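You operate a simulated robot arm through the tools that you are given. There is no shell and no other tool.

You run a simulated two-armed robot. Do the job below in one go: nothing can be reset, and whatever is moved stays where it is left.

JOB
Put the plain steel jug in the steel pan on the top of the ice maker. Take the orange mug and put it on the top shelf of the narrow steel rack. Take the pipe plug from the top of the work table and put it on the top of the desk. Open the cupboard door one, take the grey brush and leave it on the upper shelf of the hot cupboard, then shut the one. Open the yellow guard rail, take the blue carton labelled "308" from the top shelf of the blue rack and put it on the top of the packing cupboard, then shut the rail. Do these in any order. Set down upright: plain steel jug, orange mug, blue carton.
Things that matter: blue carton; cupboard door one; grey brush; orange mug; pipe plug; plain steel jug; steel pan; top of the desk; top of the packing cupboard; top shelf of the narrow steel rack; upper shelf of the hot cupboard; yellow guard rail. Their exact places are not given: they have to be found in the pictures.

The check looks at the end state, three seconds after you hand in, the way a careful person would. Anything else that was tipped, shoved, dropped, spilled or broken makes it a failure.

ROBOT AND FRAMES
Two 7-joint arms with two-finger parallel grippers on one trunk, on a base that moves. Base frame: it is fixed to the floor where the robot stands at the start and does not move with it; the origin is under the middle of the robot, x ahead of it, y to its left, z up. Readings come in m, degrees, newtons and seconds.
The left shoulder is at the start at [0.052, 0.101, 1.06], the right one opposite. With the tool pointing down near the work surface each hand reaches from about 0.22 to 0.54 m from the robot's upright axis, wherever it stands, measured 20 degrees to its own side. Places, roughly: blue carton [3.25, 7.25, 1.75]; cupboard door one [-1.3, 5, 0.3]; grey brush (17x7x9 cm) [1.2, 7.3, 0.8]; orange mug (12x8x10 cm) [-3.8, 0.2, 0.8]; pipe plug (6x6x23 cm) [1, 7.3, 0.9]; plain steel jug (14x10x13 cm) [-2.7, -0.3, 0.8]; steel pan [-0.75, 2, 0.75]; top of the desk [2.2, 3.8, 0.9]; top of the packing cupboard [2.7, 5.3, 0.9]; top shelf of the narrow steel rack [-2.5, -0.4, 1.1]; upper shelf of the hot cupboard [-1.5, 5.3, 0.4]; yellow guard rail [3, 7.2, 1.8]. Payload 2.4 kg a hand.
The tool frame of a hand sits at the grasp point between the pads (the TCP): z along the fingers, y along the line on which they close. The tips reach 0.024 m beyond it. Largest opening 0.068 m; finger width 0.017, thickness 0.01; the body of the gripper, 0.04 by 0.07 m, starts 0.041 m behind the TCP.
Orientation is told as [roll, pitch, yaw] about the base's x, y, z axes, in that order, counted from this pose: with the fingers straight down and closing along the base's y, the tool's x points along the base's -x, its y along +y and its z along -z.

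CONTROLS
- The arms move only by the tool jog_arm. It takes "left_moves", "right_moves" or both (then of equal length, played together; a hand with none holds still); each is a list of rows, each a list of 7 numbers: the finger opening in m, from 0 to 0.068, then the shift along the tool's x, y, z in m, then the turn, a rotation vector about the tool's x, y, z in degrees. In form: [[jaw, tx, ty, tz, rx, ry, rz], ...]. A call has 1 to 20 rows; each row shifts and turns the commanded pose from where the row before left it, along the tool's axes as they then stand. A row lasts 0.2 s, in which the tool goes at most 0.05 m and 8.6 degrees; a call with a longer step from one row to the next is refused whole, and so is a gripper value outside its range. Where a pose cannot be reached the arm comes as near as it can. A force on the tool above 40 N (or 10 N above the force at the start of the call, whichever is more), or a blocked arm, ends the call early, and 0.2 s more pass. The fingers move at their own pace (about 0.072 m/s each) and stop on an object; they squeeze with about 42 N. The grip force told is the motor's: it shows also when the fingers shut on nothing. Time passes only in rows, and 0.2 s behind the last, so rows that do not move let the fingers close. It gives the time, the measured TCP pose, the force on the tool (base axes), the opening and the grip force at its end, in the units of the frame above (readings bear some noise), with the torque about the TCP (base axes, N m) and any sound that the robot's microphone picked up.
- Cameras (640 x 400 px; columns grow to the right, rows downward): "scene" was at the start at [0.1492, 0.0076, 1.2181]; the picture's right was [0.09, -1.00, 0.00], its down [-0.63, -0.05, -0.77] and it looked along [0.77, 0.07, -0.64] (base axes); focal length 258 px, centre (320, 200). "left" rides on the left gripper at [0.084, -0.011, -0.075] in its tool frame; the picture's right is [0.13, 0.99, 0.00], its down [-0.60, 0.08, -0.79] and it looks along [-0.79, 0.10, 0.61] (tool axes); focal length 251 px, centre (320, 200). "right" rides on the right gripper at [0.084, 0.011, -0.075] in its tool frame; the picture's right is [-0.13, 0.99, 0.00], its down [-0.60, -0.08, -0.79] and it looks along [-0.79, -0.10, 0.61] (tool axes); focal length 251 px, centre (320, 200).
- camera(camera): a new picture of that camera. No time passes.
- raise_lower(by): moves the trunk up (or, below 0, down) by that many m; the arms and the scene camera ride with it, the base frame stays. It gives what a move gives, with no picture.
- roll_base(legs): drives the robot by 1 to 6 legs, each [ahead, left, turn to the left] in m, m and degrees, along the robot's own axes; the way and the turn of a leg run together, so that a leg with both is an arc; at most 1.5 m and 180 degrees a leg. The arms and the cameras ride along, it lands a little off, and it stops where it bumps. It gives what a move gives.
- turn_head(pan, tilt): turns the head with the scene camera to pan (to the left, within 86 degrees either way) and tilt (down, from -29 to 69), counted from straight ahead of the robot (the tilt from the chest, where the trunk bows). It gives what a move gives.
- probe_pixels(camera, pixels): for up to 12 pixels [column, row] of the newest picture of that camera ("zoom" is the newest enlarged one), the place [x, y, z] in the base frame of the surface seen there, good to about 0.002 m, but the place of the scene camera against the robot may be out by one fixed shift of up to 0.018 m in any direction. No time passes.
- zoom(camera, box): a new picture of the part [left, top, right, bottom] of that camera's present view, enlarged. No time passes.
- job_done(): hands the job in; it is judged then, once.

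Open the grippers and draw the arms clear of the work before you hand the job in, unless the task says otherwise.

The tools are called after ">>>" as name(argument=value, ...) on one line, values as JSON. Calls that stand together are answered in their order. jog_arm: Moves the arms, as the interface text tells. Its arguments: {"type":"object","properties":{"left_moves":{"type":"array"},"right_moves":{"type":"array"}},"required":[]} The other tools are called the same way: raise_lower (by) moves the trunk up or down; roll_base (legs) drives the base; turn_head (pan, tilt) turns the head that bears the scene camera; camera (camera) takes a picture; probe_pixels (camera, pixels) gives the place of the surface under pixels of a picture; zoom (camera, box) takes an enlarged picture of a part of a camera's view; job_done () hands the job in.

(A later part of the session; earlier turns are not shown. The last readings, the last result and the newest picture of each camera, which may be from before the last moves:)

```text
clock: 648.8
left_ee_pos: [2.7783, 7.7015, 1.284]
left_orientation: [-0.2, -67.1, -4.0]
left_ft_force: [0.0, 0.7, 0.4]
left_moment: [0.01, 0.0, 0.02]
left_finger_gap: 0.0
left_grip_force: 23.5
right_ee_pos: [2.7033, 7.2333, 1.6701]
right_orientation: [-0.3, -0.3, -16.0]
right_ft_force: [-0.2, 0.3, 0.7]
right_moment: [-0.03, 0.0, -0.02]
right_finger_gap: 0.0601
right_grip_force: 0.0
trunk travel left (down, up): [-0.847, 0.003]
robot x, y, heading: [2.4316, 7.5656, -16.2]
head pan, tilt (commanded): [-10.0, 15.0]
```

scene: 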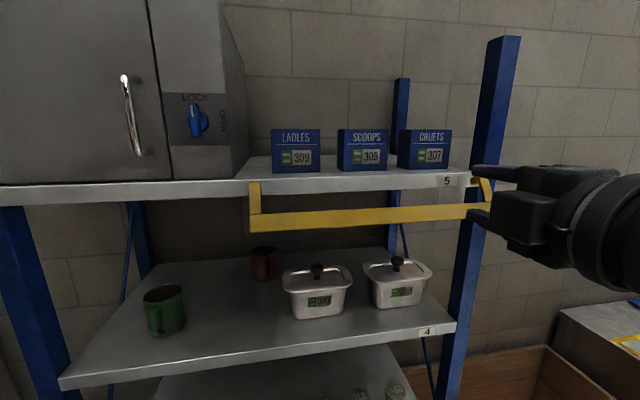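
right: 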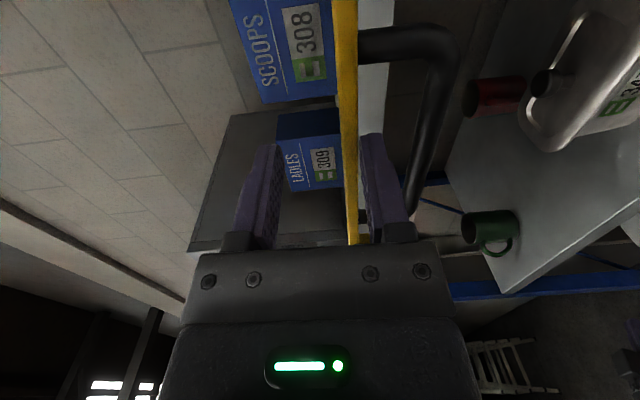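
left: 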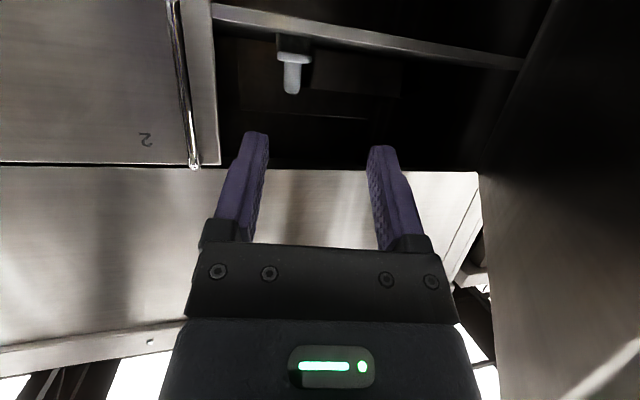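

Tool-down, square and without warnings. Now I yaw 90° so the jaws close front-to-back, then tilt the tool 45° to the left.

>>> jog_arm(right_moves=[[0.06, 0, 0, 0, 0, 0, 8.2], [0.06, 0, 0, 0, 0, 0, 8.2], [0.06, 0, 0, 0, 0, 0, 8.2], [0.06, 0, 0, 0, 0, 0, 8.2], [0.06, 0, 0, 0, 0, 0, 8.2], [0.06, 0, 0, 0, 0, 0, 8.2], [0.06, 0, 0, 0, 0, 0, 8.2], [0.06, 0, 0, 0, 0, 0, 8.2], [0.06, 0, 0, 0, 0, 0, 8.2], [0.06, 0, 0, 0, 0, 0, 8.2], [0.06, 0, 0, 0, 0, 0, 8.0], [0.06, 0, 0, 0, 0, 0, 0]])

>>> jog_arm(right_moves=[[0.06, 0, 0, 0, 0, 7.5, 0], [0.06, 0, 0, 0, 0, 7.5, 0], [0.06, 0, 0, 0, 0, 7.5, 0], [0.06, 0, 0, 0, 0, 7.5, 0], [0.06, 0, 0, 0, 0, 7.5, 0], [0.06, 0, 0, 0, 0, 7.5, 0], [0.06, 0, 0, 0, 0, 0, 0]])

>>> camera(camera="scene")

```text
clock: 651.4
left_ee_pos: [2.7788, 7.7025, 1.2843]
left_orientation: [-0.3, -67.1, -4.0]
left_ft_force: [0.4, -0.1, 0.1]
left_moment: [0.0, 0.01, 0.06]
left_finger_gap: 0.0
left_grip_force: 23.3
right_ee_pos: [2.7033, 7.2333, 1.6694]
right_orientation: [0.2, -0.4, -105.9]
right_ft_force: [0.3, 0.1, -1.0]
right_moment: [0.01, -0.01, 0.01]
right_finger_gap: 0.06
right_grip_force: 0.1
trunk travel left (down, up): [-0.847, 0.003]
robot x, y, heading: [2.4275, 7.5666, -15.8]
head pan, tilt (commanded): [-10.0, 15.0]
```

```text
clock: 653.0
left_ee_pos: [2.7802, 7.7019, 1.2833]
left_orientation: [-0.2, -67.0, -4.0]
left_ft_force: [-0.4, -0.1, 0.7]
left_moment: [-0.03, 0.0, -0.01]
left_finger_gap: 0.0
left_grip_force: 23.7
right_ee_pos: [2.7047, 7.2345, 1.6701]
right_orientation: [0.3, 44.7, -105.8]
right_ft_force: [0.2, 0.0, -0.1]
right_moment: [-0.01, -0.04, 0.02]
right_finger_gap: 0.0601
right_grip_force: 0.0
trunk travel left (down, up): [-0.847, 0.003]
robot x, y, heading: [2.4269, 7.5711, -16.0]
head pan, tilt (commanded): [-10.0, 15.0]
```

```text
taken
```

scene: 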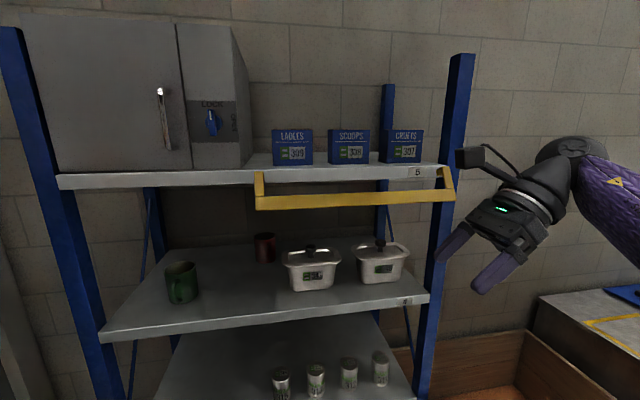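

The right hand now points down-left at 45° with its camera above. I shift it left 0.14 m and raise it 0.2 m in free space.

>>> jog_arm(right_moves=[[0.068, 0.048, 0, -0.0085, 0, 0, 0], [0.068, 0.048, 0, -0.0085, 0, 0, 0], [0.068, 0.048, 0, -0.0085, 0, 0, 0], [0.068, 0.048, 0, -0.0085, 0, 0, 0], [0.068, 0.048, 0, -0.0085, 0, 0, 0], [0.068, 0, 0, 0, 0, 0, 0]])

>>> camera(camera="right")

>>> camera(camera="scene")

```text
clock: 654.4
left_ee_pos: [2.7797, 7.7042, 1.2836]
left_orientation: [-0.3, -67.1, -3.9]
left_ft_force: [0.3, 0.1, -1.3]
left_moment: [-0.01, -0.03, 0.0]
left_finger_gap: 0.0
left_grip_force: 23.4
right_ee_pos: [2.7305, 7.33, 1.8088]
right_orientation: [0.3, 44.6, -105.7]
right_ft_force: [1.0, 0.8, 0.4]
right_moment: [-0.02, 0.01, 0.02]
right_finger_gap: 0.068
right_grip_force: 0.1
right hand out of reach, approached as far as the arm can: row 4, 5
trunk travel left (down, up): [-0.847, 0.003]
robot x, y, heading: [2.431, 7.5662, -15.6]
head pan, tilt (commanded): [-10.0, 15.0]
```

```text
taken
```

right: 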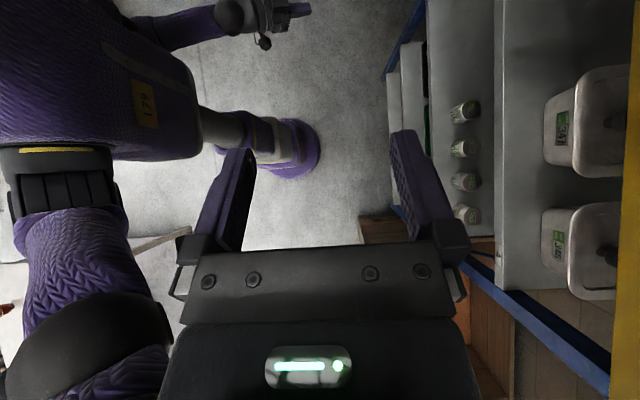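

```text
taken
```

scene: 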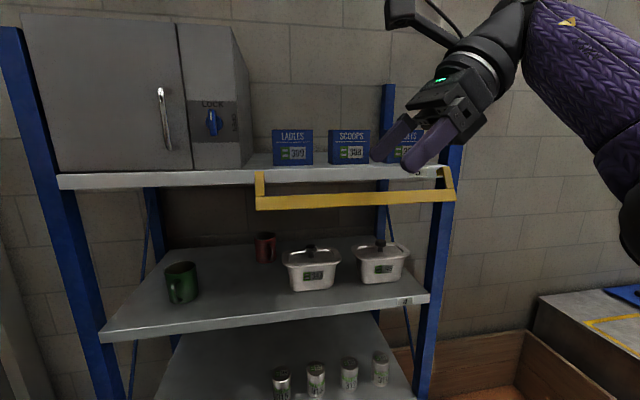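

The limit at 45° is z≈1.81, a little too low. A flatter 58° tilt needs less wrist bend; I tilt 13° more and try raising again in small steps.

>>> jog_arm(right_moves=[[0.068, -0.02, 0, 0.02, 0, 0, 0], [0.068, 0, 0, 0, 0, 6.5, 0], [0.068, 0, 0, 0, 0, 6.5, 0], [0.068, 0.017, 0, -0.0106, 0, 0, 0], [0.068, 0.017, 0, -0.0106, 0, 0, 0], [0.068, 0.017, 0, -0.0106, 0, 0, 0], [0.068, 0.017, 0, -0.0106, 0, 0, 0], [0.068, 0, 0, 0, 0, 0, 0]])

```text
clock: 656.2
left_ee_pos: [2.7793, 7.7033, 1.2833]
left_orientation: [-0.3, -67.1, -4.0]
left_ft_force: [0.0, -0.5, -0.2]
left_moment: [0.0, 0.03, 0.01]
left_finger_gap: 0.0
left_grip_force: 23.7
right_ee_pos: [2.7289, 7.3298, 1.8312]
right_orientation: [0.5, 57.6, -105.6]
right_ft_force: [0.0, -0.7, 0.2]
right_moment: [-0.01, -0.01, 0.02]
right_finger_gap: 0.068
right_grip_force: 0.1
right hand out of reach, approached as far as the arm can: row 6, 7
trunk travel left (down, up): [-0.847, 0.003]
robot x, y, heading: [2.4302, 7.5636, -16.3]
head pan, tilt (commanded): [-10.0, 15.0]
```

The limit is the wrist's distance from the shoulder; it will be higher with the hand straight ahead of the shoulder. I lower 2 cm, shift the hand 0.157 m left, and raise again.

>>> jog_arm(right_moves=[[0.068, -0.0169, 0, 0.0107, 0, 0, 0], [0.068, 0.021, 0, 0.0331, 0, 0, 0], [0.068, 0.021, 0, 0.0331, 0, 0, 0], [0.068, 0.021, 0, 0.0331, 0, 0, 0], [0.068, 0.021, 0, 0.0331, 0, 0, 0], [0.068, 0.0169, 0, -0.0107, 0, 0, 0], [0.068, 0.0169, 0, -0.0107, 0, 0, 0], [0.068, 0.0169, 0, -0.0107, 0, 0, 0], [0.068, 0, 0, 0, 0, 0, 0]])

>>> camera(camera="scene")

```text
clock: 658.2
left_ee_pos: [2.7796, 7.7017, 1.2829]
left_orientation: [-0.1, -67.1, -4.0]
left_ft_force: [-0.6, 0.1, 0.5]
left_moment: [0.0, 0.02, -0.05]
left_finger_gap: 0.0
left_grip_force: 23.3
right_ee_pos: [2.7682, 7.4807, 1.8664]
right_orientation: [0.3, 57.6, -105.5]
right_ft_force: [0.3, -0.3, 0.2]
right_moment: [-0.01, -0.05, 0.02]
right_finger_gap: 0.0679
right_grip_force: 0.1
right hand out of reach, approached as far as the arm can: row 8
trunk travel left (down, up): [-0.847, 0.003]
robot x, y, heading: [2.4286, 7.5699, -16.0]
head pan, tilt (commanded): [-10.0, 15.0]
```

```text
taken
```

scene: 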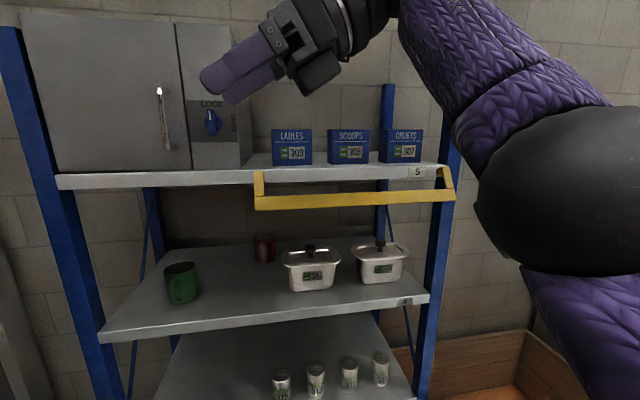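

Height 1.866 is enough to pass over the cartons. Before driving in, I pull the left hand back further so it cannot touch the rack.

>>> jog_arm(left_moves=[[0, 0.0117, 0, -0.0276, 0, 0, 0], [0, 0.0117, 0, -0.0276, 0, 0, 0], [0, 0.0117, 0, -0.0276, 0, 0, 0], [0, 0.0117, 0, -0.0276, 0, 0, 0], [0, 0, 0, 0, 0, 0, 0]])

>>> turn_head(pan=25, tilt=55)

>>> camera(camera="scene")

```text
clock: 659.4
left_ee_pos: [2.6593, 7.7131, 1.2843]
left_orientation: [-0.3, -67.1, -4.0]
left_ft_force: [-0.3, 0.7, 0.1]
left_moment: [0.01, 0.05, -0.06]
left_finger_gap: 0.0001
left_grip_force: 23.4
right_ee_pos: [2.768, 7.4819, 1.8673]
right_orientation: [0.5, 57.6, -105.6]
right_ft_force: [0.6, 0.1, -0.5]
right_moment: [-0.02, 0.0, -0.02]
right_finger_gap: 0.0682
right_grip_force: 0.0
trunk travel left (down, up): [-0.847, 0.003]
robot x, y, heading: [2.4315, 7.569, -15.8]
head pan, tilt (commanded): [-10.0, 15.0]
```

```text
clock: 660.5
left_ee_pos: [2.6587, 7.7118, 1.2829]
left_orientation: [-0.3, -67.2, -4.0]
left_ft_force: [-0.4, -1.2, -0.1]
left_moment: [0.02, -0.02, 0.02]
left_finger_gap: 0.0
left_grip_force: 23.9
right_ee_pos: [2.7676, 7.4815, 1.8673]
right_orientation: [0.4, 57.5, -105.6]
right_ft_force: [0.7, -0.4, 0.0]
right_moment: [-0.03, 0.03, -0.01]
right_finger_gap: 0.0678
right_grip_force: 0.0
trunk travel left (down, up): [-0.847, 0.003]
robot x, y, heading: [2.4329, 7.5693, -15.9]
head pan, tilt (commanded): [25.0, 55.0]
```

```text
taken
```

scene: 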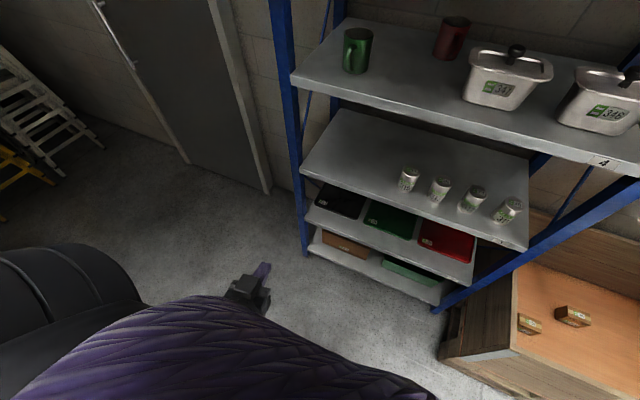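

The left hand is tucked in. I check the crate's corner and the rack's lower shelf edges for base clearance.

>>> probe_pixels(camera="scene", pixels=[[455, 310], [445, 345], [510, 345], [430, 300], [320, 255], [435, 310], [470, 285], [300, 75]])

```text
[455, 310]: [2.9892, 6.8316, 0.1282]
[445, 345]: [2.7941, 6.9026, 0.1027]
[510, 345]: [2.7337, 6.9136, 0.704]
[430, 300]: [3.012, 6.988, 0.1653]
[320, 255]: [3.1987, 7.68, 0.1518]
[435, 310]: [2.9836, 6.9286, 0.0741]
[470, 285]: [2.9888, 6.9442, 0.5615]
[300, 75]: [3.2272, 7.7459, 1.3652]
```

There is room. I strafe right 0.23 m, drive 0.25 m ahead, and check the hand's position over the shelf.

>>> roll_base(legs=[[0, -0.23, 0], [0.25, 0, 0]])

>>> turn_head(pan=0, tilt=10)

>>> camera(camera="scene")

```text
clock: 663.6
left_ee_pos: [2.8369, 7.422, 1.2822]
left_orientation: [-0.2, -67.1, -4.0]
left_ft_force: [0.4, 0.2, 0.2]
left_moment: [-0.01, 0.01, -0.03]
left_finger_gap: 0.0
left_grip_force: 23.7
right_ee_pos: [2.944, 7.1915, 1.8682]
right_orientation: [0.3, 57.5, -105.6]
right_ft_force: [0.4, 0.3, 0.3]
right_moment: [0.01, 0.01, 0.01]
right_finger_gap: 0.0682
right_grip_force: 0.1
trunk travel left (down, up): [-0.847, 0.003]
robot x, y, heading: [2.61, 7.2774, -16.2]
head pan, tilt (commanded): [25.0, 55.0]
```

```text
clock: 664.7
left_ee_pos: [2.8366, 7.4217, 1.2836]
left_orientation: [-0.2, -67.0, -4.1]
left_ft_force: [0.1, 0.4, -0.6]
left_moment: [-0.01, -0.01, 0.05]
left_finger_gap: 0.0
left_grip_force: 23.8
right_ee_pos: [2.9444, 7.1902, 1.8666]
right_orientation: [0.4, 57.6, -105.5]
right_ft_force: [-0.2, 0.0, -0.3]
right_moment: [-0.02, 0.01, 0.01]
right_finger_gap: 0.068
right_grip_force: 0.0
trunk travel left (down, up): [-0.847, 0.003]
robot x, y, heading: [2.6048, 7.2793, -15.7]
head pan, tilt (commanded): [0.0, 10.0]
```

```text
taken
```

scene: 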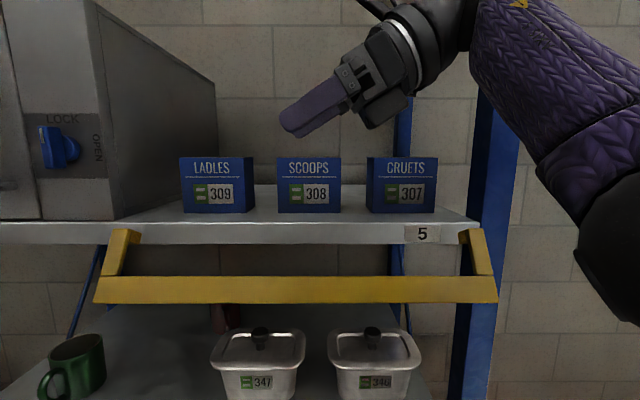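

The hand is level and aligned (e2 7.7225). I drive 0.13 m further; its camera then looks straight down on the cartons.

>>> roll_base(legs=[[0.13, 0, 0]])

>>> camera(camera="right")

>>> camera(camera="scene")

```text
clock: 666.0
left_ee_pos: [2.9622, 7.3846, 1.2832]
left_orientation: [-0.2, -67.2, -4.0]
left_ft_force: [-0.3, -0.2, 0.6]
left_moment: [0.03, 0.01, -0.01]
left_finger_gap: 0.0002
left_grip_force: 23.6
right_ee_pos: [3.0696, 7.1546, 1.8674]
right_orientation: [0.4, 57.6, -105.6]
right_ft_force: [-0.6, 0.9, -0.3]
right_moment: [-0.02, 0.0, -0.02]
right_finger_gap: 0.068
right_grip_force: 0.1
trunk travel left (down, up): [-0.847, 0.003]
robot x, y, heading: [2.7362, 7.2414, -16.0]
head pan, tilt (commanded): [0.0, 10.0]
```

```text
taken
```

right: 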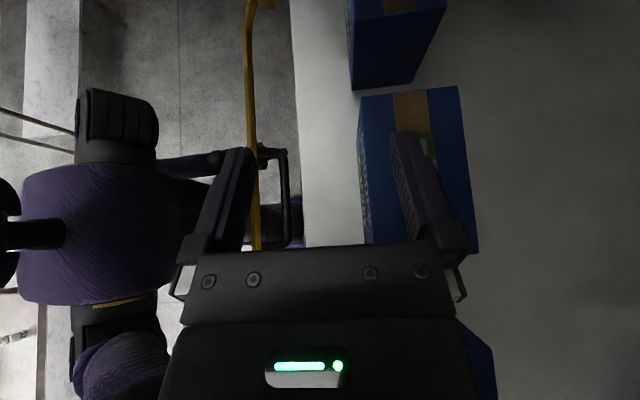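

```text
taken
```

scene: 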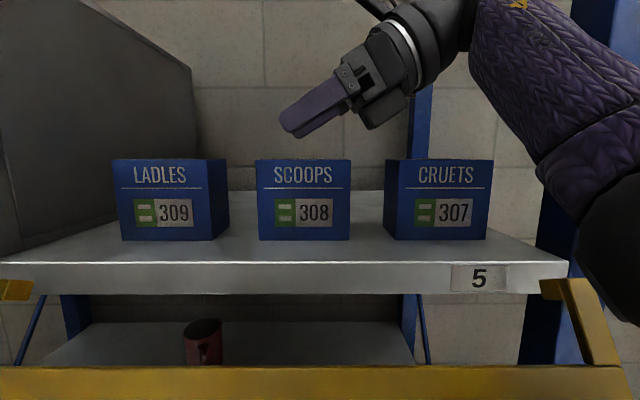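

The wrist camera looks straight down on carton 308 at (415,160). I zoom and probe its top edges.

>>> zoom(camera="right", box=[330, 70, 500, 260])

>>> probe_pixels(camera="right", pixels=[[363, 130], [368, 130], [374, 130], [455, 100], [460, 130], [465, 160], [470, 200], [400, 95], [366, 200], [372, 220], [474, 230], [440, 92]])

```text
2.11 times, centred on (415, 165) of right
```

zoom: 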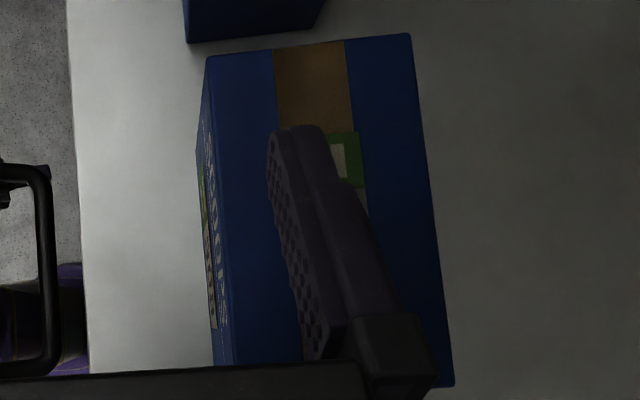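

```text
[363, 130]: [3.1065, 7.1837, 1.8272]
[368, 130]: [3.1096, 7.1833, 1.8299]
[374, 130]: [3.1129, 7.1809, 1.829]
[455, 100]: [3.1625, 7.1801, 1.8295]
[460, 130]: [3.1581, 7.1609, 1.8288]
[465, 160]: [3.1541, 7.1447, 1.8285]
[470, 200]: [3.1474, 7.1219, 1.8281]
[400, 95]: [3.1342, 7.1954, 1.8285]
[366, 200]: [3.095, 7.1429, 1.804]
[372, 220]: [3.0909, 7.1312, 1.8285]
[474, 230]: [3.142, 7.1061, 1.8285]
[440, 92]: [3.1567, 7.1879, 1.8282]
```

Carton: front e1 1.0024, back ≈1.060 (5.8 cm deep), centre e1≈1.031. I drive 4 cm further and recheck.

>>> roll_base(legs=[[0.042, 0, 0]])

>>> camera(camera="right")

>>> probe_pixels(camera="right", pixels=[[345, 120], [340, 120], [420, 110], [425, 130], [430, 150], [435, 180], [350, 200], [350, 160]])

```text
clock: 666.9
left_ee_pos: [3.0013, 7.3745, 1.2834]
left_orientation: [-0.2, -67.1, -4.0]
left_ft_force: [0.1, -0.4, 1.0]
left_moment: [-0.05, 0.0, 0.0]
left_finger_gap: 0.0
left_grip_force: 24.0
right_ee_pos: [3.1102, 7.1449, 1.8671]
right_orientation: [0.7, 57.6, -105.6]
right_ft_force: [0.3, -1.0, -0.5]
right_moment: [0.03, -0.01, -0.02]
right_finger_gap: 0.068
right_grip_force: 0.1
trunk travel left (down, up): [-0.847, 0.003]
robot x, y, heading: [2.7769, 7.2287, -16.1]
head pan, tilt (commanded): [0.0, 10.0]
```

```text
taken
```

right: 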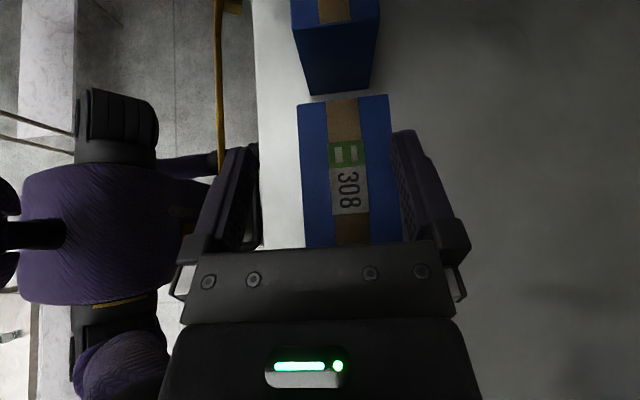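

```text
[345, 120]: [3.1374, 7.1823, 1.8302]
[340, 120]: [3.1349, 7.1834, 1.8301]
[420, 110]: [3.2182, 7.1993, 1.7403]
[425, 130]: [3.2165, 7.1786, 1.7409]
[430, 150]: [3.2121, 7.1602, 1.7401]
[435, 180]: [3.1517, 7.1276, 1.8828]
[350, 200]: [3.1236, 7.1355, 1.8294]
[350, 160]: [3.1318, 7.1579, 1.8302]
```

Carton 308 is right below; I need 1.4 cm more forward. I do that with the arm and check the camera again.

>>> jog_arm(right_moves=[[0.068, -0.0034, 0.0072, 0.0021, 0, 0, 0], [0.068, -0.0034, 0.0072, 0.0021, 0, 0, 0], [0.068, 0, 0, 0, 0, 0, 0]])

>>> camera(camera="right")

```text
clock: 667.7
left_ee_pos: [3.0026, 7.3754, 1.2837]
left_orientation: [-0.3, -67.1, -4.1]
left_ft_force: [-0.2, -0.1, 0.5]
left_moment: [0.03, 0.03, -0.01]
left_finger_gap: 0.0001
left_grip_force: 23.5
right_ee_pos: [3.1216, 7.1397, 1.8576]
right_orientation: [0.7, 57.6, -105.6]
right_ft_force: [-0.2, 0.0, 0.0]
right_moment: [0.01, -0.01, -0.03]
right_finger_gap: 0.068
right_grip_force: 0.0
right hand out of reach, approached as far as the arm can: row 2
trunk travel left (down, up): [-0.847, 0.003]
robot x, y, heading: [2.7715, 7.2277, -16.4]
head pan, tilt (commanded): [0.0, 10.0]
```

```text
taken
```

right: 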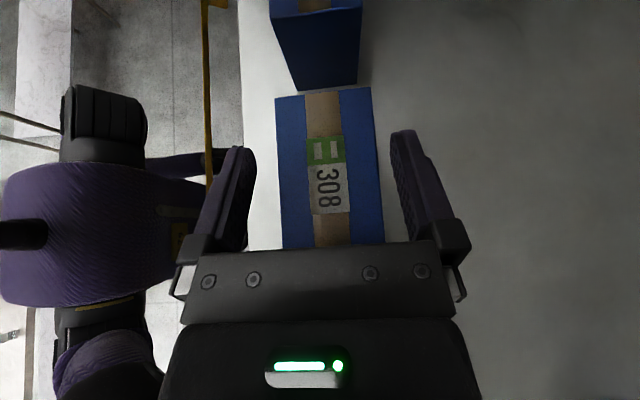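

The carton is centred between the open fingers. I lower 4 cm along its faces, watching the force.

>>> jog_arm(right_moves=[[0.068, -0.0084, 0, 0.0054, 0, 0, 0], [0.068, -0.0084, 0, 0.0054, 0, 0, 0], [0.068, -0.0084, 0, 0.0054, 0, 0, 0], [0.068, -0.0084, 0, 0.0054, 0, 0, 0], [0.068, 0, 0, 0, 0, 0, 0]])

>>> camera(camera="right")

>>> camera(camera="scene")

```text
clock: 668.4
left_ee_pos: [3.001, 7.3736, 1.2834]
left_orientation: [-0.2, -67.2, -4.2]
left_ft_force: [0.7, 1.0, 0.3]
left_moment: [-0.01, 0.03, -0.04]
left_finger_gap: 0.0
left_grip_force: 23.2
right_ee_pos: [3.1286, 7.1385, 1.8474]
right_orientation: [1.2, 58.4, -104.7]
right_ft_force: [-3.5, -1.3, 16.2]
right_moment: [0.38, 0.51, 0.34]
right_finger_gap: 0.0679
right_grip_force: 0.0
right hand out of reach, approached as far as the arm can: row 1, 2, 3
trunk travel left (down, up): [-0.847, 0.003]
robot x, y, heading: [2.7708, 7.2316, -16.2]
head pan, tilt (commanded): [0.0, 10.0]
stopped in row 3 (right hand): the force on the tool passed its limit at 48 N (the readings are from after the stop); the commanded pose is now the measured one
```

```text
taken
```

right: 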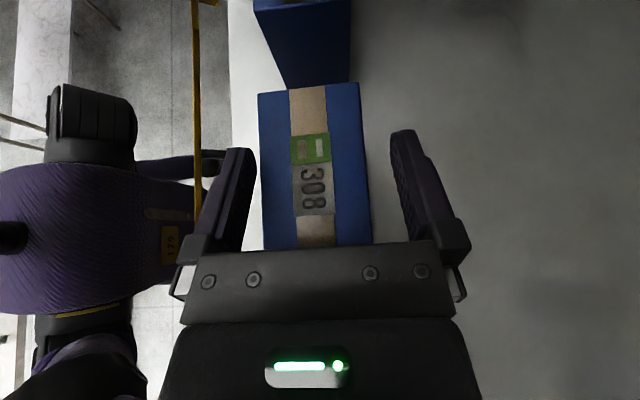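

```text
taken
```

scene: 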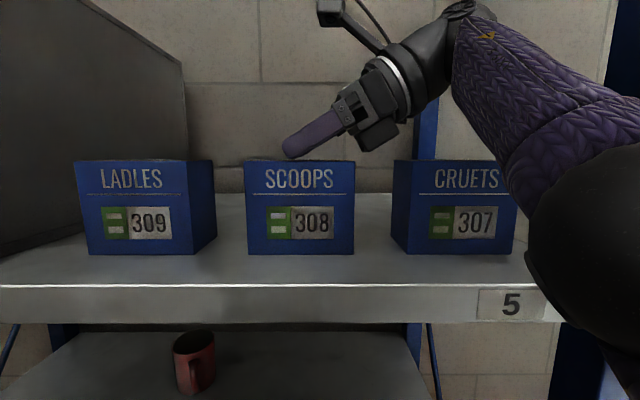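

The hand drifted forward at its reach limit and the front finger touched the carton's top edge (48 N, stopped). I lift off by 1.5 cm and draw back 1.5 cm.

>>> jog_arm(right_moves=[[0.068, 0.0084, 0, -0.0054, 0, 0, 0], [0.068, 0.0042, -0.007, -0.0027, 0, 0, 0], [0.068, 0, -0.008, 0, 0, 0, 0], [0.068, 0, 0, 0, 0, 0, 0]])

>>> camera(camera="right")

>>> camera(camera="scene")

```text
clock: 669.4
left_ee_pos: [3.0023, 7.3743, 1.2841]
left_orientation: [-0.2, -67.1, -4.2]
left_ft_force: [0.1, 0.5, 0.6]
left_moment: [0.02, -0.03, 0.04]
left_finger_gap: 0.0
left_grip_force: 23.9
right_ee_pos: [3.117, 7.1426, 1.8622]
right_orientation: [0.8, 58.1, -105.1]
right_ft_force: [0.0, -0.1, -0.3]
right_moment: [-0.02, 0.01, 0.01]
right_finger_gap: 0.068
right_grip_force: 0.1
right hand out of reach, approached as far as the arm can: row 1, 3
trunk travel left (down, up): [-0.847, 0.003]
robot x, y, heading: [2.7733, 7.2301, -16.0]
head pan, tilt (commanded): [0.0, 10.0]
```

```text
taken
```

right: 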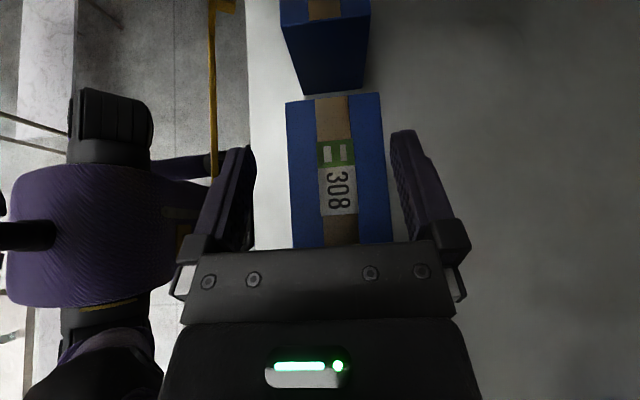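

```text
taken
```

scene: 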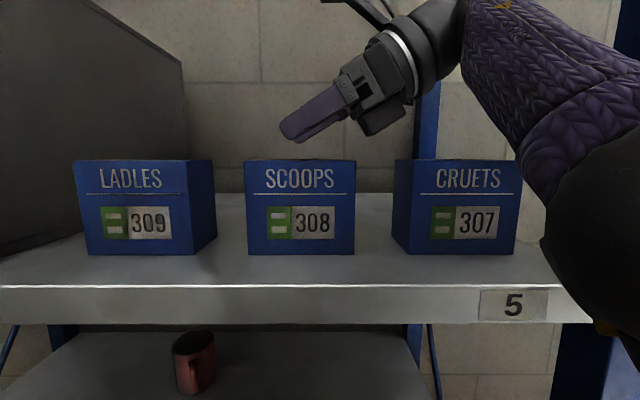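

The carton has not moved. I draw the arm back 2.5 cm and drive the base 3.2 cm forward instead, so that the arm is less stretched when lowering.

>>> jog_arm(right_moves=[[0.068, 0, -0.0125, 0, 0, 0, 0], [0.068, 0, -0.0125, 0, 0, 0, 0], [0.068, 0, 0, 0, 0, 0, 0]])

>>> roll_base(legs=[[0.032, 0, 0]])

>>> camera(camera="right")

```text
clock: 670.2
left_ee_pos: [3.0038, 7.3722, 1.2829]
left_orientation: [-0.2, -67.1, -4.2]
left_ft_force: [0.7, -1.1, -0.5]
left_moment: [-0.01, -0.03, 0.02]
left_finger_gap: 0.0001
left_grip_force: 23.2
right_ee_pos: [3.106, 7.1464, 1.8742]
right_orientation: [0.8, 58.2, -105.2]
right_ft_force: [-0.3, -0.2, -0.1]
right_moment: [-0.01, -0.01, 0.02]
right_finger_gap: 0.0682
right_grip_force: 0.0
right hand out of reach, approached as far as the arm can: row 1, 2
trunk travel left (down, up): [-0.847, 0.003]
robot x, y, heading: [2.7728, 7.2299, -16.2]
head pan, tilt (commanded): [0.0, 10.0]
```

```text
clock: 671.1
left_ee_pos: [3.0327, 7.3664, 1.284]
left_orientation: [-0.2, -67.1, -4.2]
left_ft_force: [-0.8, -0.1, -0.6]
left_moment: [0.01, 0.0, -0.02]
left_finger_gap: 0.0
left_grip_force: 23.5
right_ee_pos: [3.1342, 7.1392, 1.8751]
right_orientation: [1.1, 58.1, -104.9]
right_ft_force: [-1.1, -0.5, 0.4]
right_moment: [-0.04, 0.03, 0.02]
right_finger_gap: 0.0678
right_grip_force: 0.1
trunk travel left (down, up): [-0.847, 0.003]
robot x, y, heading: [2.8025, 7.2249, -15.8]
head pan, tilt (commanded): [0.0, 10.0]
```

```text
taken
```

right: 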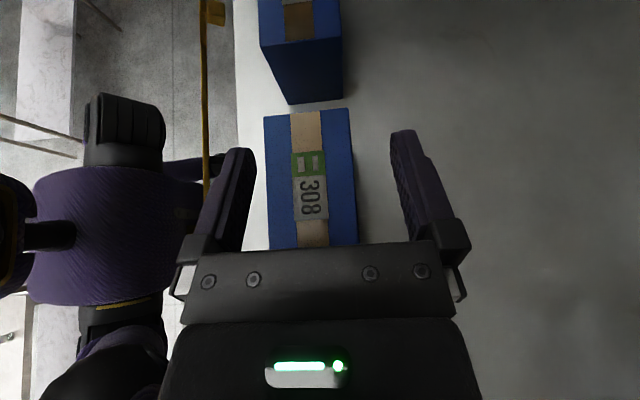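

The arm is locked straight again. I back the base off 0.25 m into free space to bend the arm, then set a less stretched pose before coming back.

>>> roll_base(legs=[[-0.25, 0, 0]])

>>> jog_arm(right_moves=[[0.068, -0.0169, 0, 0.0107, 0, 0, 0], [0.068, -0.0169, 0, 0.0107, 0, 0, 0], [0.068, -0.0169, 0, 0.0107, 0, 0, 0], [0.068, -0.0169, 0, 0.0107, 0, 0, 0], [0.068, 0, 0, 0, 0, 0, 0]])

```text
clock: 672.9
left_ee_pos: [2.7902, 7.4356, 1.2837]
left_orientation: [-0.2, -67.1, -4.2]
left_ft_force: [0.1, 0.0, -0.8]
left_moment: [0.02, 0.02, 0.01]
left_finger_gap: 0.0
left_grip_force: 23.6
right_ee_pos: [2.8939, 7.2077, 1.8756]
right_orientation: [0.9, 58.2, -105.2]
right_ft_force: [0.0, 0.5, -0.2]
right_moment: [-0.01, 0.01, -0.02]
right_finger_gap: 0.0683
right_grip_force: 0.0
trunk travel left (down, up): [-0.847, 0.003]
robot x, y, heading: [2.5607, 7.291, -16.1]
head pan, tilt (commanded): [0.0, 10.0]
```

```text
clock: 674.1
left_ee_pos: [2.7906, 7.4353, 1.2836]
left_orientation: [-0.2, -67.1, -4.2]
left_ft_force: [0.5, 0.5, 0.0]
left_moment: [-0.01, 0.02, 0.02]
left_finger_gap: 0.0001
left_grip_force: 23.7
right_ee_pos: [2.9325, 7.2023, 1.8299]
right_orientation: [0.8, 58.0, -105.1]
right_ft_force: [-0.7, -1.0, 0.4]
right_moment: [0.02, 0.01, 0.02]
right_finger_gap: 0.0678
right_grip_force: 0.2
right hand out of reach, approached as far as the arm can: row 1, 2, 3, 4
trunk travel left (down, up): [-0.847, 0.003]
robot x, y, heading: [2.5578, 7.2918, -16.1]
head pan, tilt (commanded): [0.0, 10.0]
```

It slides along its limit. I move the hand right 0.15 m, where the elbow bent freely before, then down.

>>> jog_arm(right_moves=[[0.068, -0.0201, 0, -0.0317, 0, 0, 0], [0.068, -0.0201, 0, -0.0317, 0, 0, 0], [0.068, -0.0201, 0, -0.0317, 0, 0, 0], [0.068, -0.0201, 0, -0.0317, 0, 0, 0], [0.068, 0, 0, 0, 0, 0, 0]])

>>> jog_arm(right_moves=[[0.068, -0.0169, 0, 0.0107, 0, 0, 0], [0.068, -0.0169, -0.01, 0.0107, 0, 0, 0], [0.068, -0.0169, -0.02, 0.0107, 0, 0, 0], [0.068, -0.0169, -0.02, 0.0107, 0, 0, 0], [0.068, 0, 0, 0, 0, 0, 0]])

>>> camera(camera="scene")

```text
clock: 675.3
left_ee_pos: [2.792, 7.4357, 1.2834]
left_orientation: [-0.2, -67.1, -4.2]
left_ft_force: [0.1, 0.3, 0.1]
left_moment: [-0.01, 0.01, -0.01]
left_finger_gap: 0.0
left_grip_force: 23.5
right_ee_pos: [2.8904, 7.0709, 1.8235]
right_orientation: [1.0, 58.2, -105.2]
right_ft_force: [-0.6, -0.2, 0.0]
right_moment: [0.04, -0.01, 0.02]
right_finger_gap: 0.0679
right_grip_force: 0.1
right hand out of reach, approached as far as the arm can: row 4
trunk travel left (down, up): [-0.847, 0.003]
robot x, y, heading: [2.5611, 7.2938, -16.1]
head pan, tilt (commanded): [0.0, 10.0]
```

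```text
clock: 676.5
left_ee_pos: [2.7917, 7.4347, 1.2839]
left_orientation: [-0.2, -67.1, -4.2]
left_ft_force: [0.8, 0.9, 0.2]
left_moment: [-0.01, -0.03, 0.03]
left_finger_gap: 0.0
left_grip_force: 23.5
right_ee_pos: [2.8441, 7.0828, 1.7428]
right_orientation: [0.8, 58.1, -105.3]
right_ft_force: [-0.3, 0.5, 0.4]
right_moment: [-0.03, 0.02, 0.01]
right_finger_gap: 0.0681
right_grip_force: 0.0
trunk travel left (down, up): [-0.847, 0.003]
robot x, y, heading: [2.5584, 7.2936, -16.1]
head pan, tilt (commanded): [0.0, 10.0]
```

```text
taken
```

scene: 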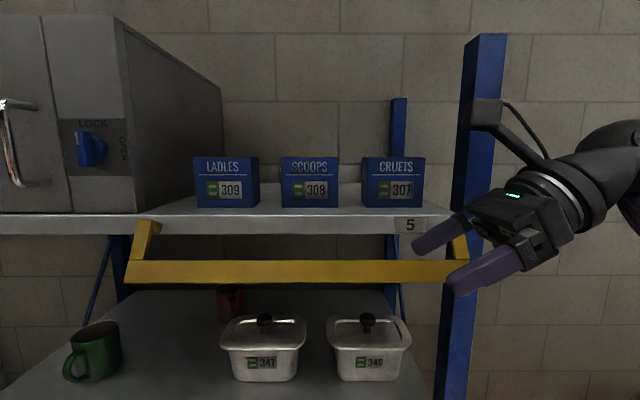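

Free again. In this free space I bring the hand left 0.123 m and up 0.12 m, with the arm less extended (0.33 m ahead).

>>> jog_arm(right_moves=[[0.068, 0.0217, 0, 0.0348, 0, 0, 0], [0.068, 0.0217, 0, 0.0348, 0, 0, 0], [0.068, 0.0217, 0, 0.0348, 0, 0, 0], [0.068, 0.0253, 0, -0.0157, 0, 0, 0], [0.068, 0.0253, 0, -0.0157, 0, 0, 0], [0.068, 0.0253, 0, -0.0157, 0, 0, 0], [0.068, 0.0253, 0, -0.0157, 0, 0, 0], [0.068, 0, 0, 0, 0, 0, 0]])

```text
clock: 678.3
left_ee_pos: [2.7902, 7.4343, 1.2825]
left_orientation: [-0.3, -67.2, -4.3]
left_ft_force: [1.1, -0.1, -0.6]
left_moment: [0.02, -0.01, -0.02]
left_finger_gap: 0.0002
left_grip_force: 23.3
right_ee_pos: [2.8776, 7.2027, 1.8621]
right_orientation: [0.8, 58.0, -105.2]
right_ft_force: [0.5, -0.1, 0.1]
right_moment: [0.01, -0.01, 0.03]
right_finger_gap: 0.0684
right_grip_force: 0.0
trunk travel left (down, up): [-0.847, 0.003]
robot x, y, heading: [2.561, 7.2877, -16.0]
head pan, tilt (commanded): [0.0, 10.0]
```

No warnings. I drive 0.25 m ahead over the carton again.

>>> roll_base(legs=[[0.25, 0.007, 0]])

>>> camera(camera="right")

>>> probe_pixels(camera="right", pixels=[[300, 130], [340, 130], [320, 200], [285, 150], [375, 150], [280, 120], [370, 110], [330, 105]])

```text
clock: 680.0
left_ee_pos: [2.9857, 7.3841, 1.2851]
left_orientation: [-0.5, -67.6, -4.3]
left_ft_force: [0.5, 0.3, -0.4]
left_moment: [0.01, 0.02, 0.01]
left_finger_gap: 0.0003
left_grip_force: 23.9
right_ee_pos: [3.0642, 7.1533, 1.8688]
right_orientation: [2.5, 58.3, -104.4]
right_ft_force: [0.2, 0.4, 0.5]
right_moment: [-0.02, 0.02, 0.0]
right_finger_gap: 0.0677
right_grip_force: 0.1
trunk travel left (down, up): [-0.847, 0.003]
robot x, y, heading: [2.7703, 7.2384, -16.7]
head pan, tilt (commanded): [0.0, 10.0]
stopped in leg 1: the robot was blocked; the commanded pose is now the measured one
```

```text
taken
```

right: 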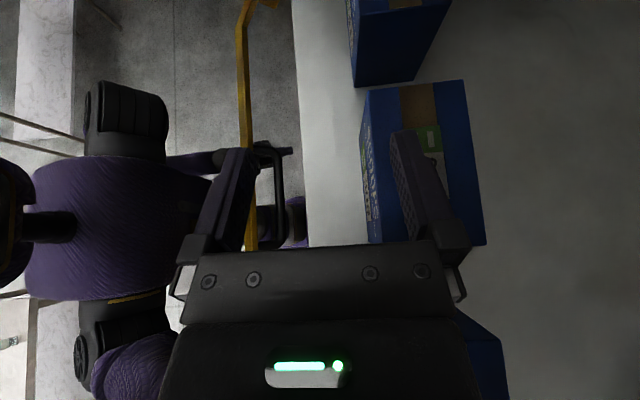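

```text
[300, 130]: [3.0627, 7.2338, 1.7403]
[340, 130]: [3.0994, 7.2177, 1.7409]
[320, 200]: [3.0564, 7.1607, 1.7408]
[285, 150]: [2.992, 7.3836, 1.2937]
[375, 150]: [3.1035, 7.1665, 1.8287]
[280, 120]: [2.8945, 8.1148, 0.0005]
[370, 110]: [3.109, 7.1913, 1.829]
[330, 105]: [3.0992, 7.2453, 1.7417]
```

The base was blocked; probably the bent right elbow met the rack's post. I look to the right.

>>> turn_head(pan=-40, tilt=10)

>>> camera(camera="scene")

```text
clock: 681.0
left_ee_pos: [2.9868, 7.3832, 1.2851]
left_orientation: [-0.5, -67.6, -4.1]
left_ft_force: [-0.4, 0.4, -0.3]
left_moment: [0.0, 0.01, -0.02]
left_finger_gap: 0.0
left_grip_force: 22.9
right_ee_pos: [3.0632, 7.1536, 1.8667]
right_orientation: [2.2, 58.3, -104.3]
right_ft_force: [-0.8, 0.4, 0.3]
right_moment: [0.05, 0.01, -0.01]
right_finger_gap: 0.0679
right_grip_force: 0.0
trunk travel left (down, up): [-0.847, 0.003]
robot x, y, heading: [2.7662, 7.2399, -16.5]
head pan, tilt (commanded): [-40.0, 10.0]
```

```text
taken
```

scene: 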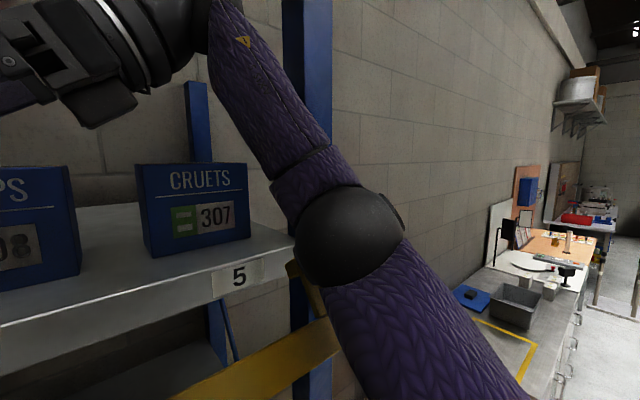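

The elbow touches the rack's right post. I back off 0.2 m, extend the arm slightly so the elbow lies more inward, and this time I will lower with the trunk instead of the arm.

>>> roll_base(legs=[[-0.2, 0, 0]])

>>> jog_arm(right_moves=[[0.068, 0, 0.0125, 0, -0.8, 0, 0], [0.068, 0, 0.0125, 0, -0.8, 0, 0], [0.068, 0, 0, 0, 0, 0, 0]])

>>> turn_head(pan=0, tilt=10)

>>> camera(camera="scene")

```text
clock: 682.6
left_ee_pos: [2.8054, 7.438, 1.2829]
left_orientation: [-0.2, -67.1, -4.5]
left_ft_force: [1.0, -0.1, -0.7]
left_moment: [0.01, 0.01, -0.01]
left_finger_gap: 0.0003
left_grip_force: 23.8
right_ee_pos: [2.8902, 7.204, 1.8641]
right_orientation: [1.2, 58.2, -105.2]
right_ft_force: [0.3, 0.3, 0.3]
right_moment: [-0.02, 0.02, 0.0]
right_finger_gap: 0.0678
right_grip_force: 0.1
trunk travel left (down, up): [-0.847, 0.003]
robot x, y, heading: [2.5778, 7.293, -16.4]
head pan, tilt (commanded): [-40.0, 10.0]
```

```text
clock: 683.4
left_ee_pos: [2.8068, 7.4369, 1.2821]
left_orientation: [-0.1, -67.0, -4.5]
left_ft_force: [0.1, 0.3, -0.2]
left_moment: [-0.01, -0.01, 0.0]
left_finger_gap: 0.0
left_grip_force: 23.7
right_ee_pos: [2.9152, 7.1969, 1.8644]
right_orientation: [2.6, 58.2, -105.4]
right_ft_force: [1.1, -1.4, -0.2]
right_moment: [-0.02, 0.0, 0.04]
right_finger_gap: 0.0682
right_grip_force: 0.1
trunk travel left (down, up): [-0.847, 0.003]
robot x, y, heading: [2.5689, 7.2982, -16.3]
head pan, tilt (commanded): [-40.0, 10.0]
```

```text
clock: 684.5
left_ee_pos: [2.8063, 7.4365, 1.2831]
left_orientation: [-0.1, -67.1, -4.4]
left_ft_force: [0.1, -0.6, -0.6]
left_moment: [0.03, 0.0, 0.0]
left_finger_gap: 0.0
left_grip_force: 23.7
right_ee_pos: [2.9151, 7.1962, 1.8636]
right_orientation: [2.7, 58.3, -105.3]
right_ft_force: [0.1, 0.5, 0.5]
right_moment: [0.0, 0.02, 0.0]
right_finger_gap: 0.0679
right_grip_force: 0.1
trunk travel left (down, up): [-0.847, 0.003]
robot x, y, heading: [2.5771, 7.2946, -16.5]
head pan, tilt (commanded): [0.0, 10.0]
```

```text
taken
```

scene: 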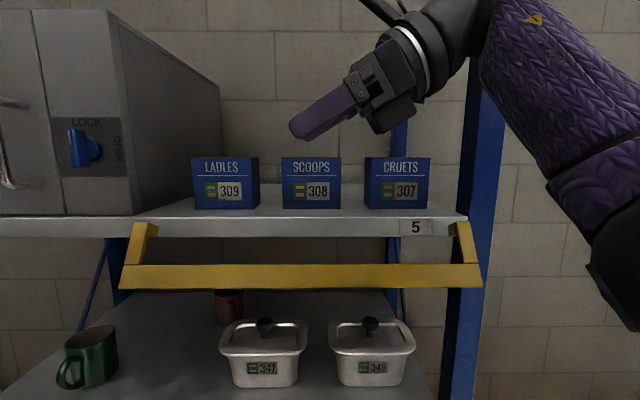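

I correct the small roll error and probe the elbow to see whether it will clear the post this time.

>>> jog_arm(right_moves=[[0.068, 0, 0, 0, 1.2, 0, 0], [0.068, 0, 0, 0, 1.2, 0, 0], [0.068, 0, 0, 0, 0, 0, 0]])

>>> turn_head(pan=-35, tilt=10)

>>> camera(camera="scene")

```text
clock: 685.3
left_ee_pos: [2.8066, 7.4373, 1.2836]
left_orientation: [-0.1, -67.1, -4.4]
left_ft_force: [-0.1, 0.6, -0.3]
left_moment: [0.01, -0.02, -0.01]
left_finger_gap: 0.0
left_grip_force: 23.6
right_ee_pos: [2.9149, 7.1969, 1.8648]
right_orientation: [0.3, 58.2, -105.3]
right_ft_force: [1.0, -0.1, 0.4]
right_moment: [0.02, -0.03, -0.01]
right_finger_gap: 0.068
right_grip_force: 0.1
trunk travel left (down, up): [-0.847, 0.003]
robot x, y, heading: [2.5774, 7.2929, -16.3]
head pan, tilt (commanded): [0.0, 10.0]
```

```text
clock: 686.3
left_ee_pos: [2.8065, 7.4375, 1.2836]
left_orientation: [-0.2, -67.1, -4.5]
left_ft_force: [-0.3, 0.7, 0.0]
left_moment: [-0.01, -0.01, -0.02]
left_finger_gap: 0.0001
left_grip_force: 23.2
right_ee_pos: [2.9145, 7.1975, 1.8624]
right_orientation: [0.2, 58.2, -105.3]
right_ft_force: [-0.8, 0.3, 0.0]
right_moment: [0.05, 0.03, -0.03]
right_finger_gap: 0.0679
right_grip_force: 0.1
trunk travel left (down, up): [-0.847, 0.003]
robot x, y, heading: [2.577, 7.2948, -16.5]
head pan, tilt (commanded): [-35.0, 10.0]
```

```text
taken
```

scene: 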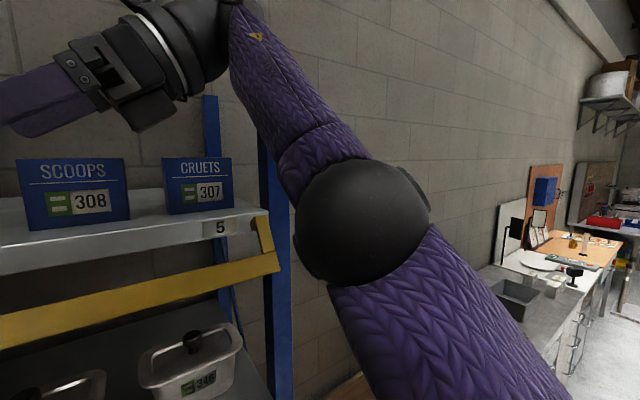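

>>> probe_pixels(camera="scene", pixels=[[350, 220], [315, 190], [300, 230], [330, 165], [310, 145], [285, 110], [330, 270], [265, 230], [290, 260], [270, 180]])

```text
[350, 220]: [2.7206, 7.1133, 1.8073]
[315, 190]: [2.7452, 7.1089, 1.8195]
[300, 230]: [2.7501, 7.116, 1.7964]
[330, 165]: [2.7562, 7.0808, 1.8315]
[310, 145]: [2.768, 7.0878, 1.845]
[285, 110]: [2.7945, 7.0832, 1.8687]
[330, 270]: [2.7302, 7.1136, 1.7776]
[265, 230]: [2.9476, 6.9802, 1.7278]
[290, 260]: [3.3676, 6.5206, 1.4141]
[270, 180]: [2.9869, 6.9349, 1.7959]
```

The elbow would come within millimetres of the post and the rail's bracket. I shift the hand 6 cm right relative to the body (so the body stands further left) and lower it 8 mm.

>>> jog_arm(right_moves=[[0.068, -0.0128, 0, -0.0156, 0, 0, 0], [0.068, -0.0128, 0, -0.0156, 0, 0, 0], [0.068, -0.0128, 0, -0.0156, 0, 0, 0], [0.068, 0, 0, 0, 0, 0, 0]])

>>> camera(camera="scene")

>>> probe_pixels(camera="scene", pixels=[[350, 220], [315, 190], [300, 230], [330, 165], [320, 250], [290, 110], [380, 180]])

```text
clock: 687.3
left_ee_pos: [2.8064, 7.4364, 1.2834]
left_orientation: [-0.3, -67.1, -4.5]
left_ft_force: [0.6, -1.0, 0.5]
left_moment: [0.01, -0.02, 0.06]
left_finger_gap: 0.0
left_grip_force: 23.7
right_ee_pos: [2.8989, 7.1391, 1.8554]
right_orientation: [0.2, 58.2, -105.3]
right_ft_force: [-0.8, -0.1, -0.7]
right_moment: [-0.02, -0.03, -0.01]
right_finger_gap: 0.0679
right_grip_force: 0.0
trunk travel left (down, up): [-0.847, 0.003]
robot x, y, heading: [2.5763, 7.2957, -16.3]
head pan, tilt (commanded): [-35.0, 10.0]
```

```text
taken
```

scene: 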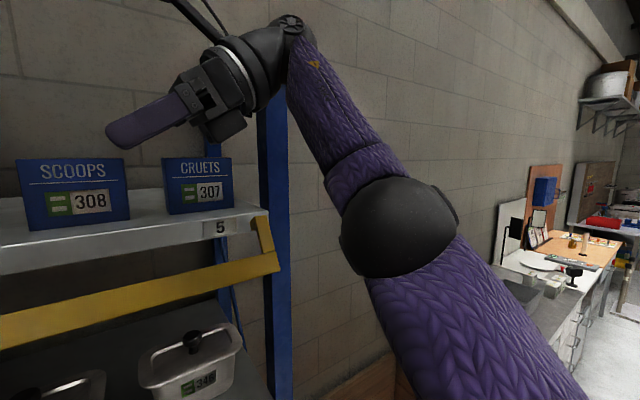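

```text
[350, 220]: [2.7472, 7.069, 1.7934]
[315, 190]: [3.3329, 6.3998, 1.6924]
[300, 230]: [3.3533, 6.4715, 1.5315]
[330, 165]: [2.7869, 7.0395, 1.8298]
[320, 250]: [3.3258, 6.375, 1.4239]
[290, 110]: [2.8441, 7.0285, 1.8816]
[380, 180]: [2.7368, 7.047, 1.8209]
```

The elbow follows along, so a straighter arm is better here. I move the hand back to the middle and extend it to nearly straight; the trunk will do the lowering.

>>> jog_arm(right_moves=[[0.068, 0.0102, 0, 0.0164, 0, 0, 0], [0.068, 0.0102, 0, 0.0164, 0, 0, 0], [0.068, 0.0102, 0, 0.0164, 0, 0, 0], [0.068, 0.001, 0.008, -0.0007, 0, 0, 0], [0.068, 0.001, 0.006, -0.0007, 0, 0, 0], [0.068, 0, 0, 0, 0, 0, 0]])

>>> camera(camera="scene")

>>> probe_pixels(camera="scene", pixels=[[350, 220], [315, 190], [300, 230], [280, 200], [290, 170], [320, 260]])

```text
clock: 688.7
left_ee_pos: [2.8061, 7.4365, 1.2837]
left_orientation: [-0.2, -67.0, -4.5]
left_ft_force: [-0.5, 0.6, 0.6]
left_moment: [-0.02, 0.01, -0.01]
left_finger_gap: 0.0
left_grip_force: 22.9
right_ee_pos: [2.9221, 7.1902, 1.856]
right_orientation: [0.4, 58.2, -105.3]
right_ft_force: [0.0, -0.5, -0.7]
right_moment: [0.0, -0.02, 0.02]
right_finger_gap: 0.0682
right_grip_force: 0.1
right hand out of reach, approached as far as the arm can: row 5
trunk travel left (down, up): [-0.847, 0.003]
robot x, y, heading: [2.5746, 7.2985, -16.3]
head pan, tilt (commanded): [-35.0, 10.0]
```

```text
taken
```

scene: 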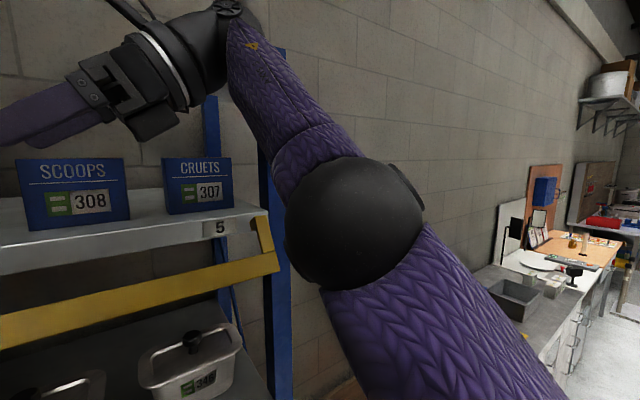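

```text
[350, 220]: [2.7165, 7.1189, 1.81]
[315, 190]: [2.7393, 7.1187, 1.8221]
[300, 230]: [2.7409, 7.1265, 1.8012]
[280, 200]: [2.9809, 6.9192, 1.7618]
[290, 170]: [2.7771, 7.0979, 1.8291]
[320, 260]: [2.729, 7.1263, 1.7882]
```

The elbow stays bent outward about 8 cm; it clears the bracket only while high or a bit further back. I drive the base over the carton now (0.2 m first) and check.

>>> roll_base(legs=[[0.2, 0.006, 0]])

>>> camera(camera="right")

>>> camera(camera="scene")

```text
clock: 690.3
left_ee_pos: [2.9995, 7.3863, 1.2829]
left_orientation: [-0.2, -67.0, -4.5]
left_ft_force: [0.0, 0.5, 1.1]
left_moment: [0.02, -0.04, 0.01]
left_finger_gap: 0.0001
left_grip_force: 23.2
right_ee_pos: [3.1159, 7.1408, 1.8565]
right_orientation: [0.3, 58.3, -105.4]
right_ft_force: [0.2, 0.5, -0.5]
right_moment: [-0.03, -0.02, 0.0]
right_finger_gap: 0.0682
right_grip_force: 0.0
trunk travel left (down, up): [-0.847, 0.003]
robot x, y, heading: [2.7673, 7.2422, -16.5]
head pan, tilt (commanded): [-35.0, 10.0]
```

```text
taken
```

right: 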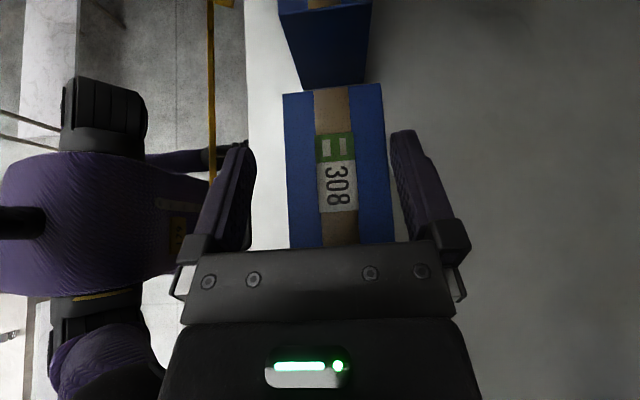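

```text
taken
```

scene: 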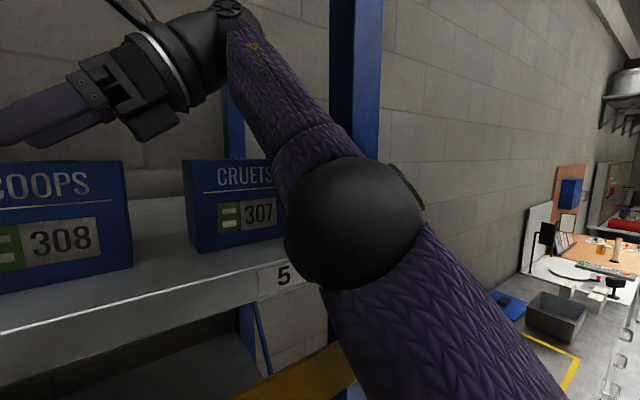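

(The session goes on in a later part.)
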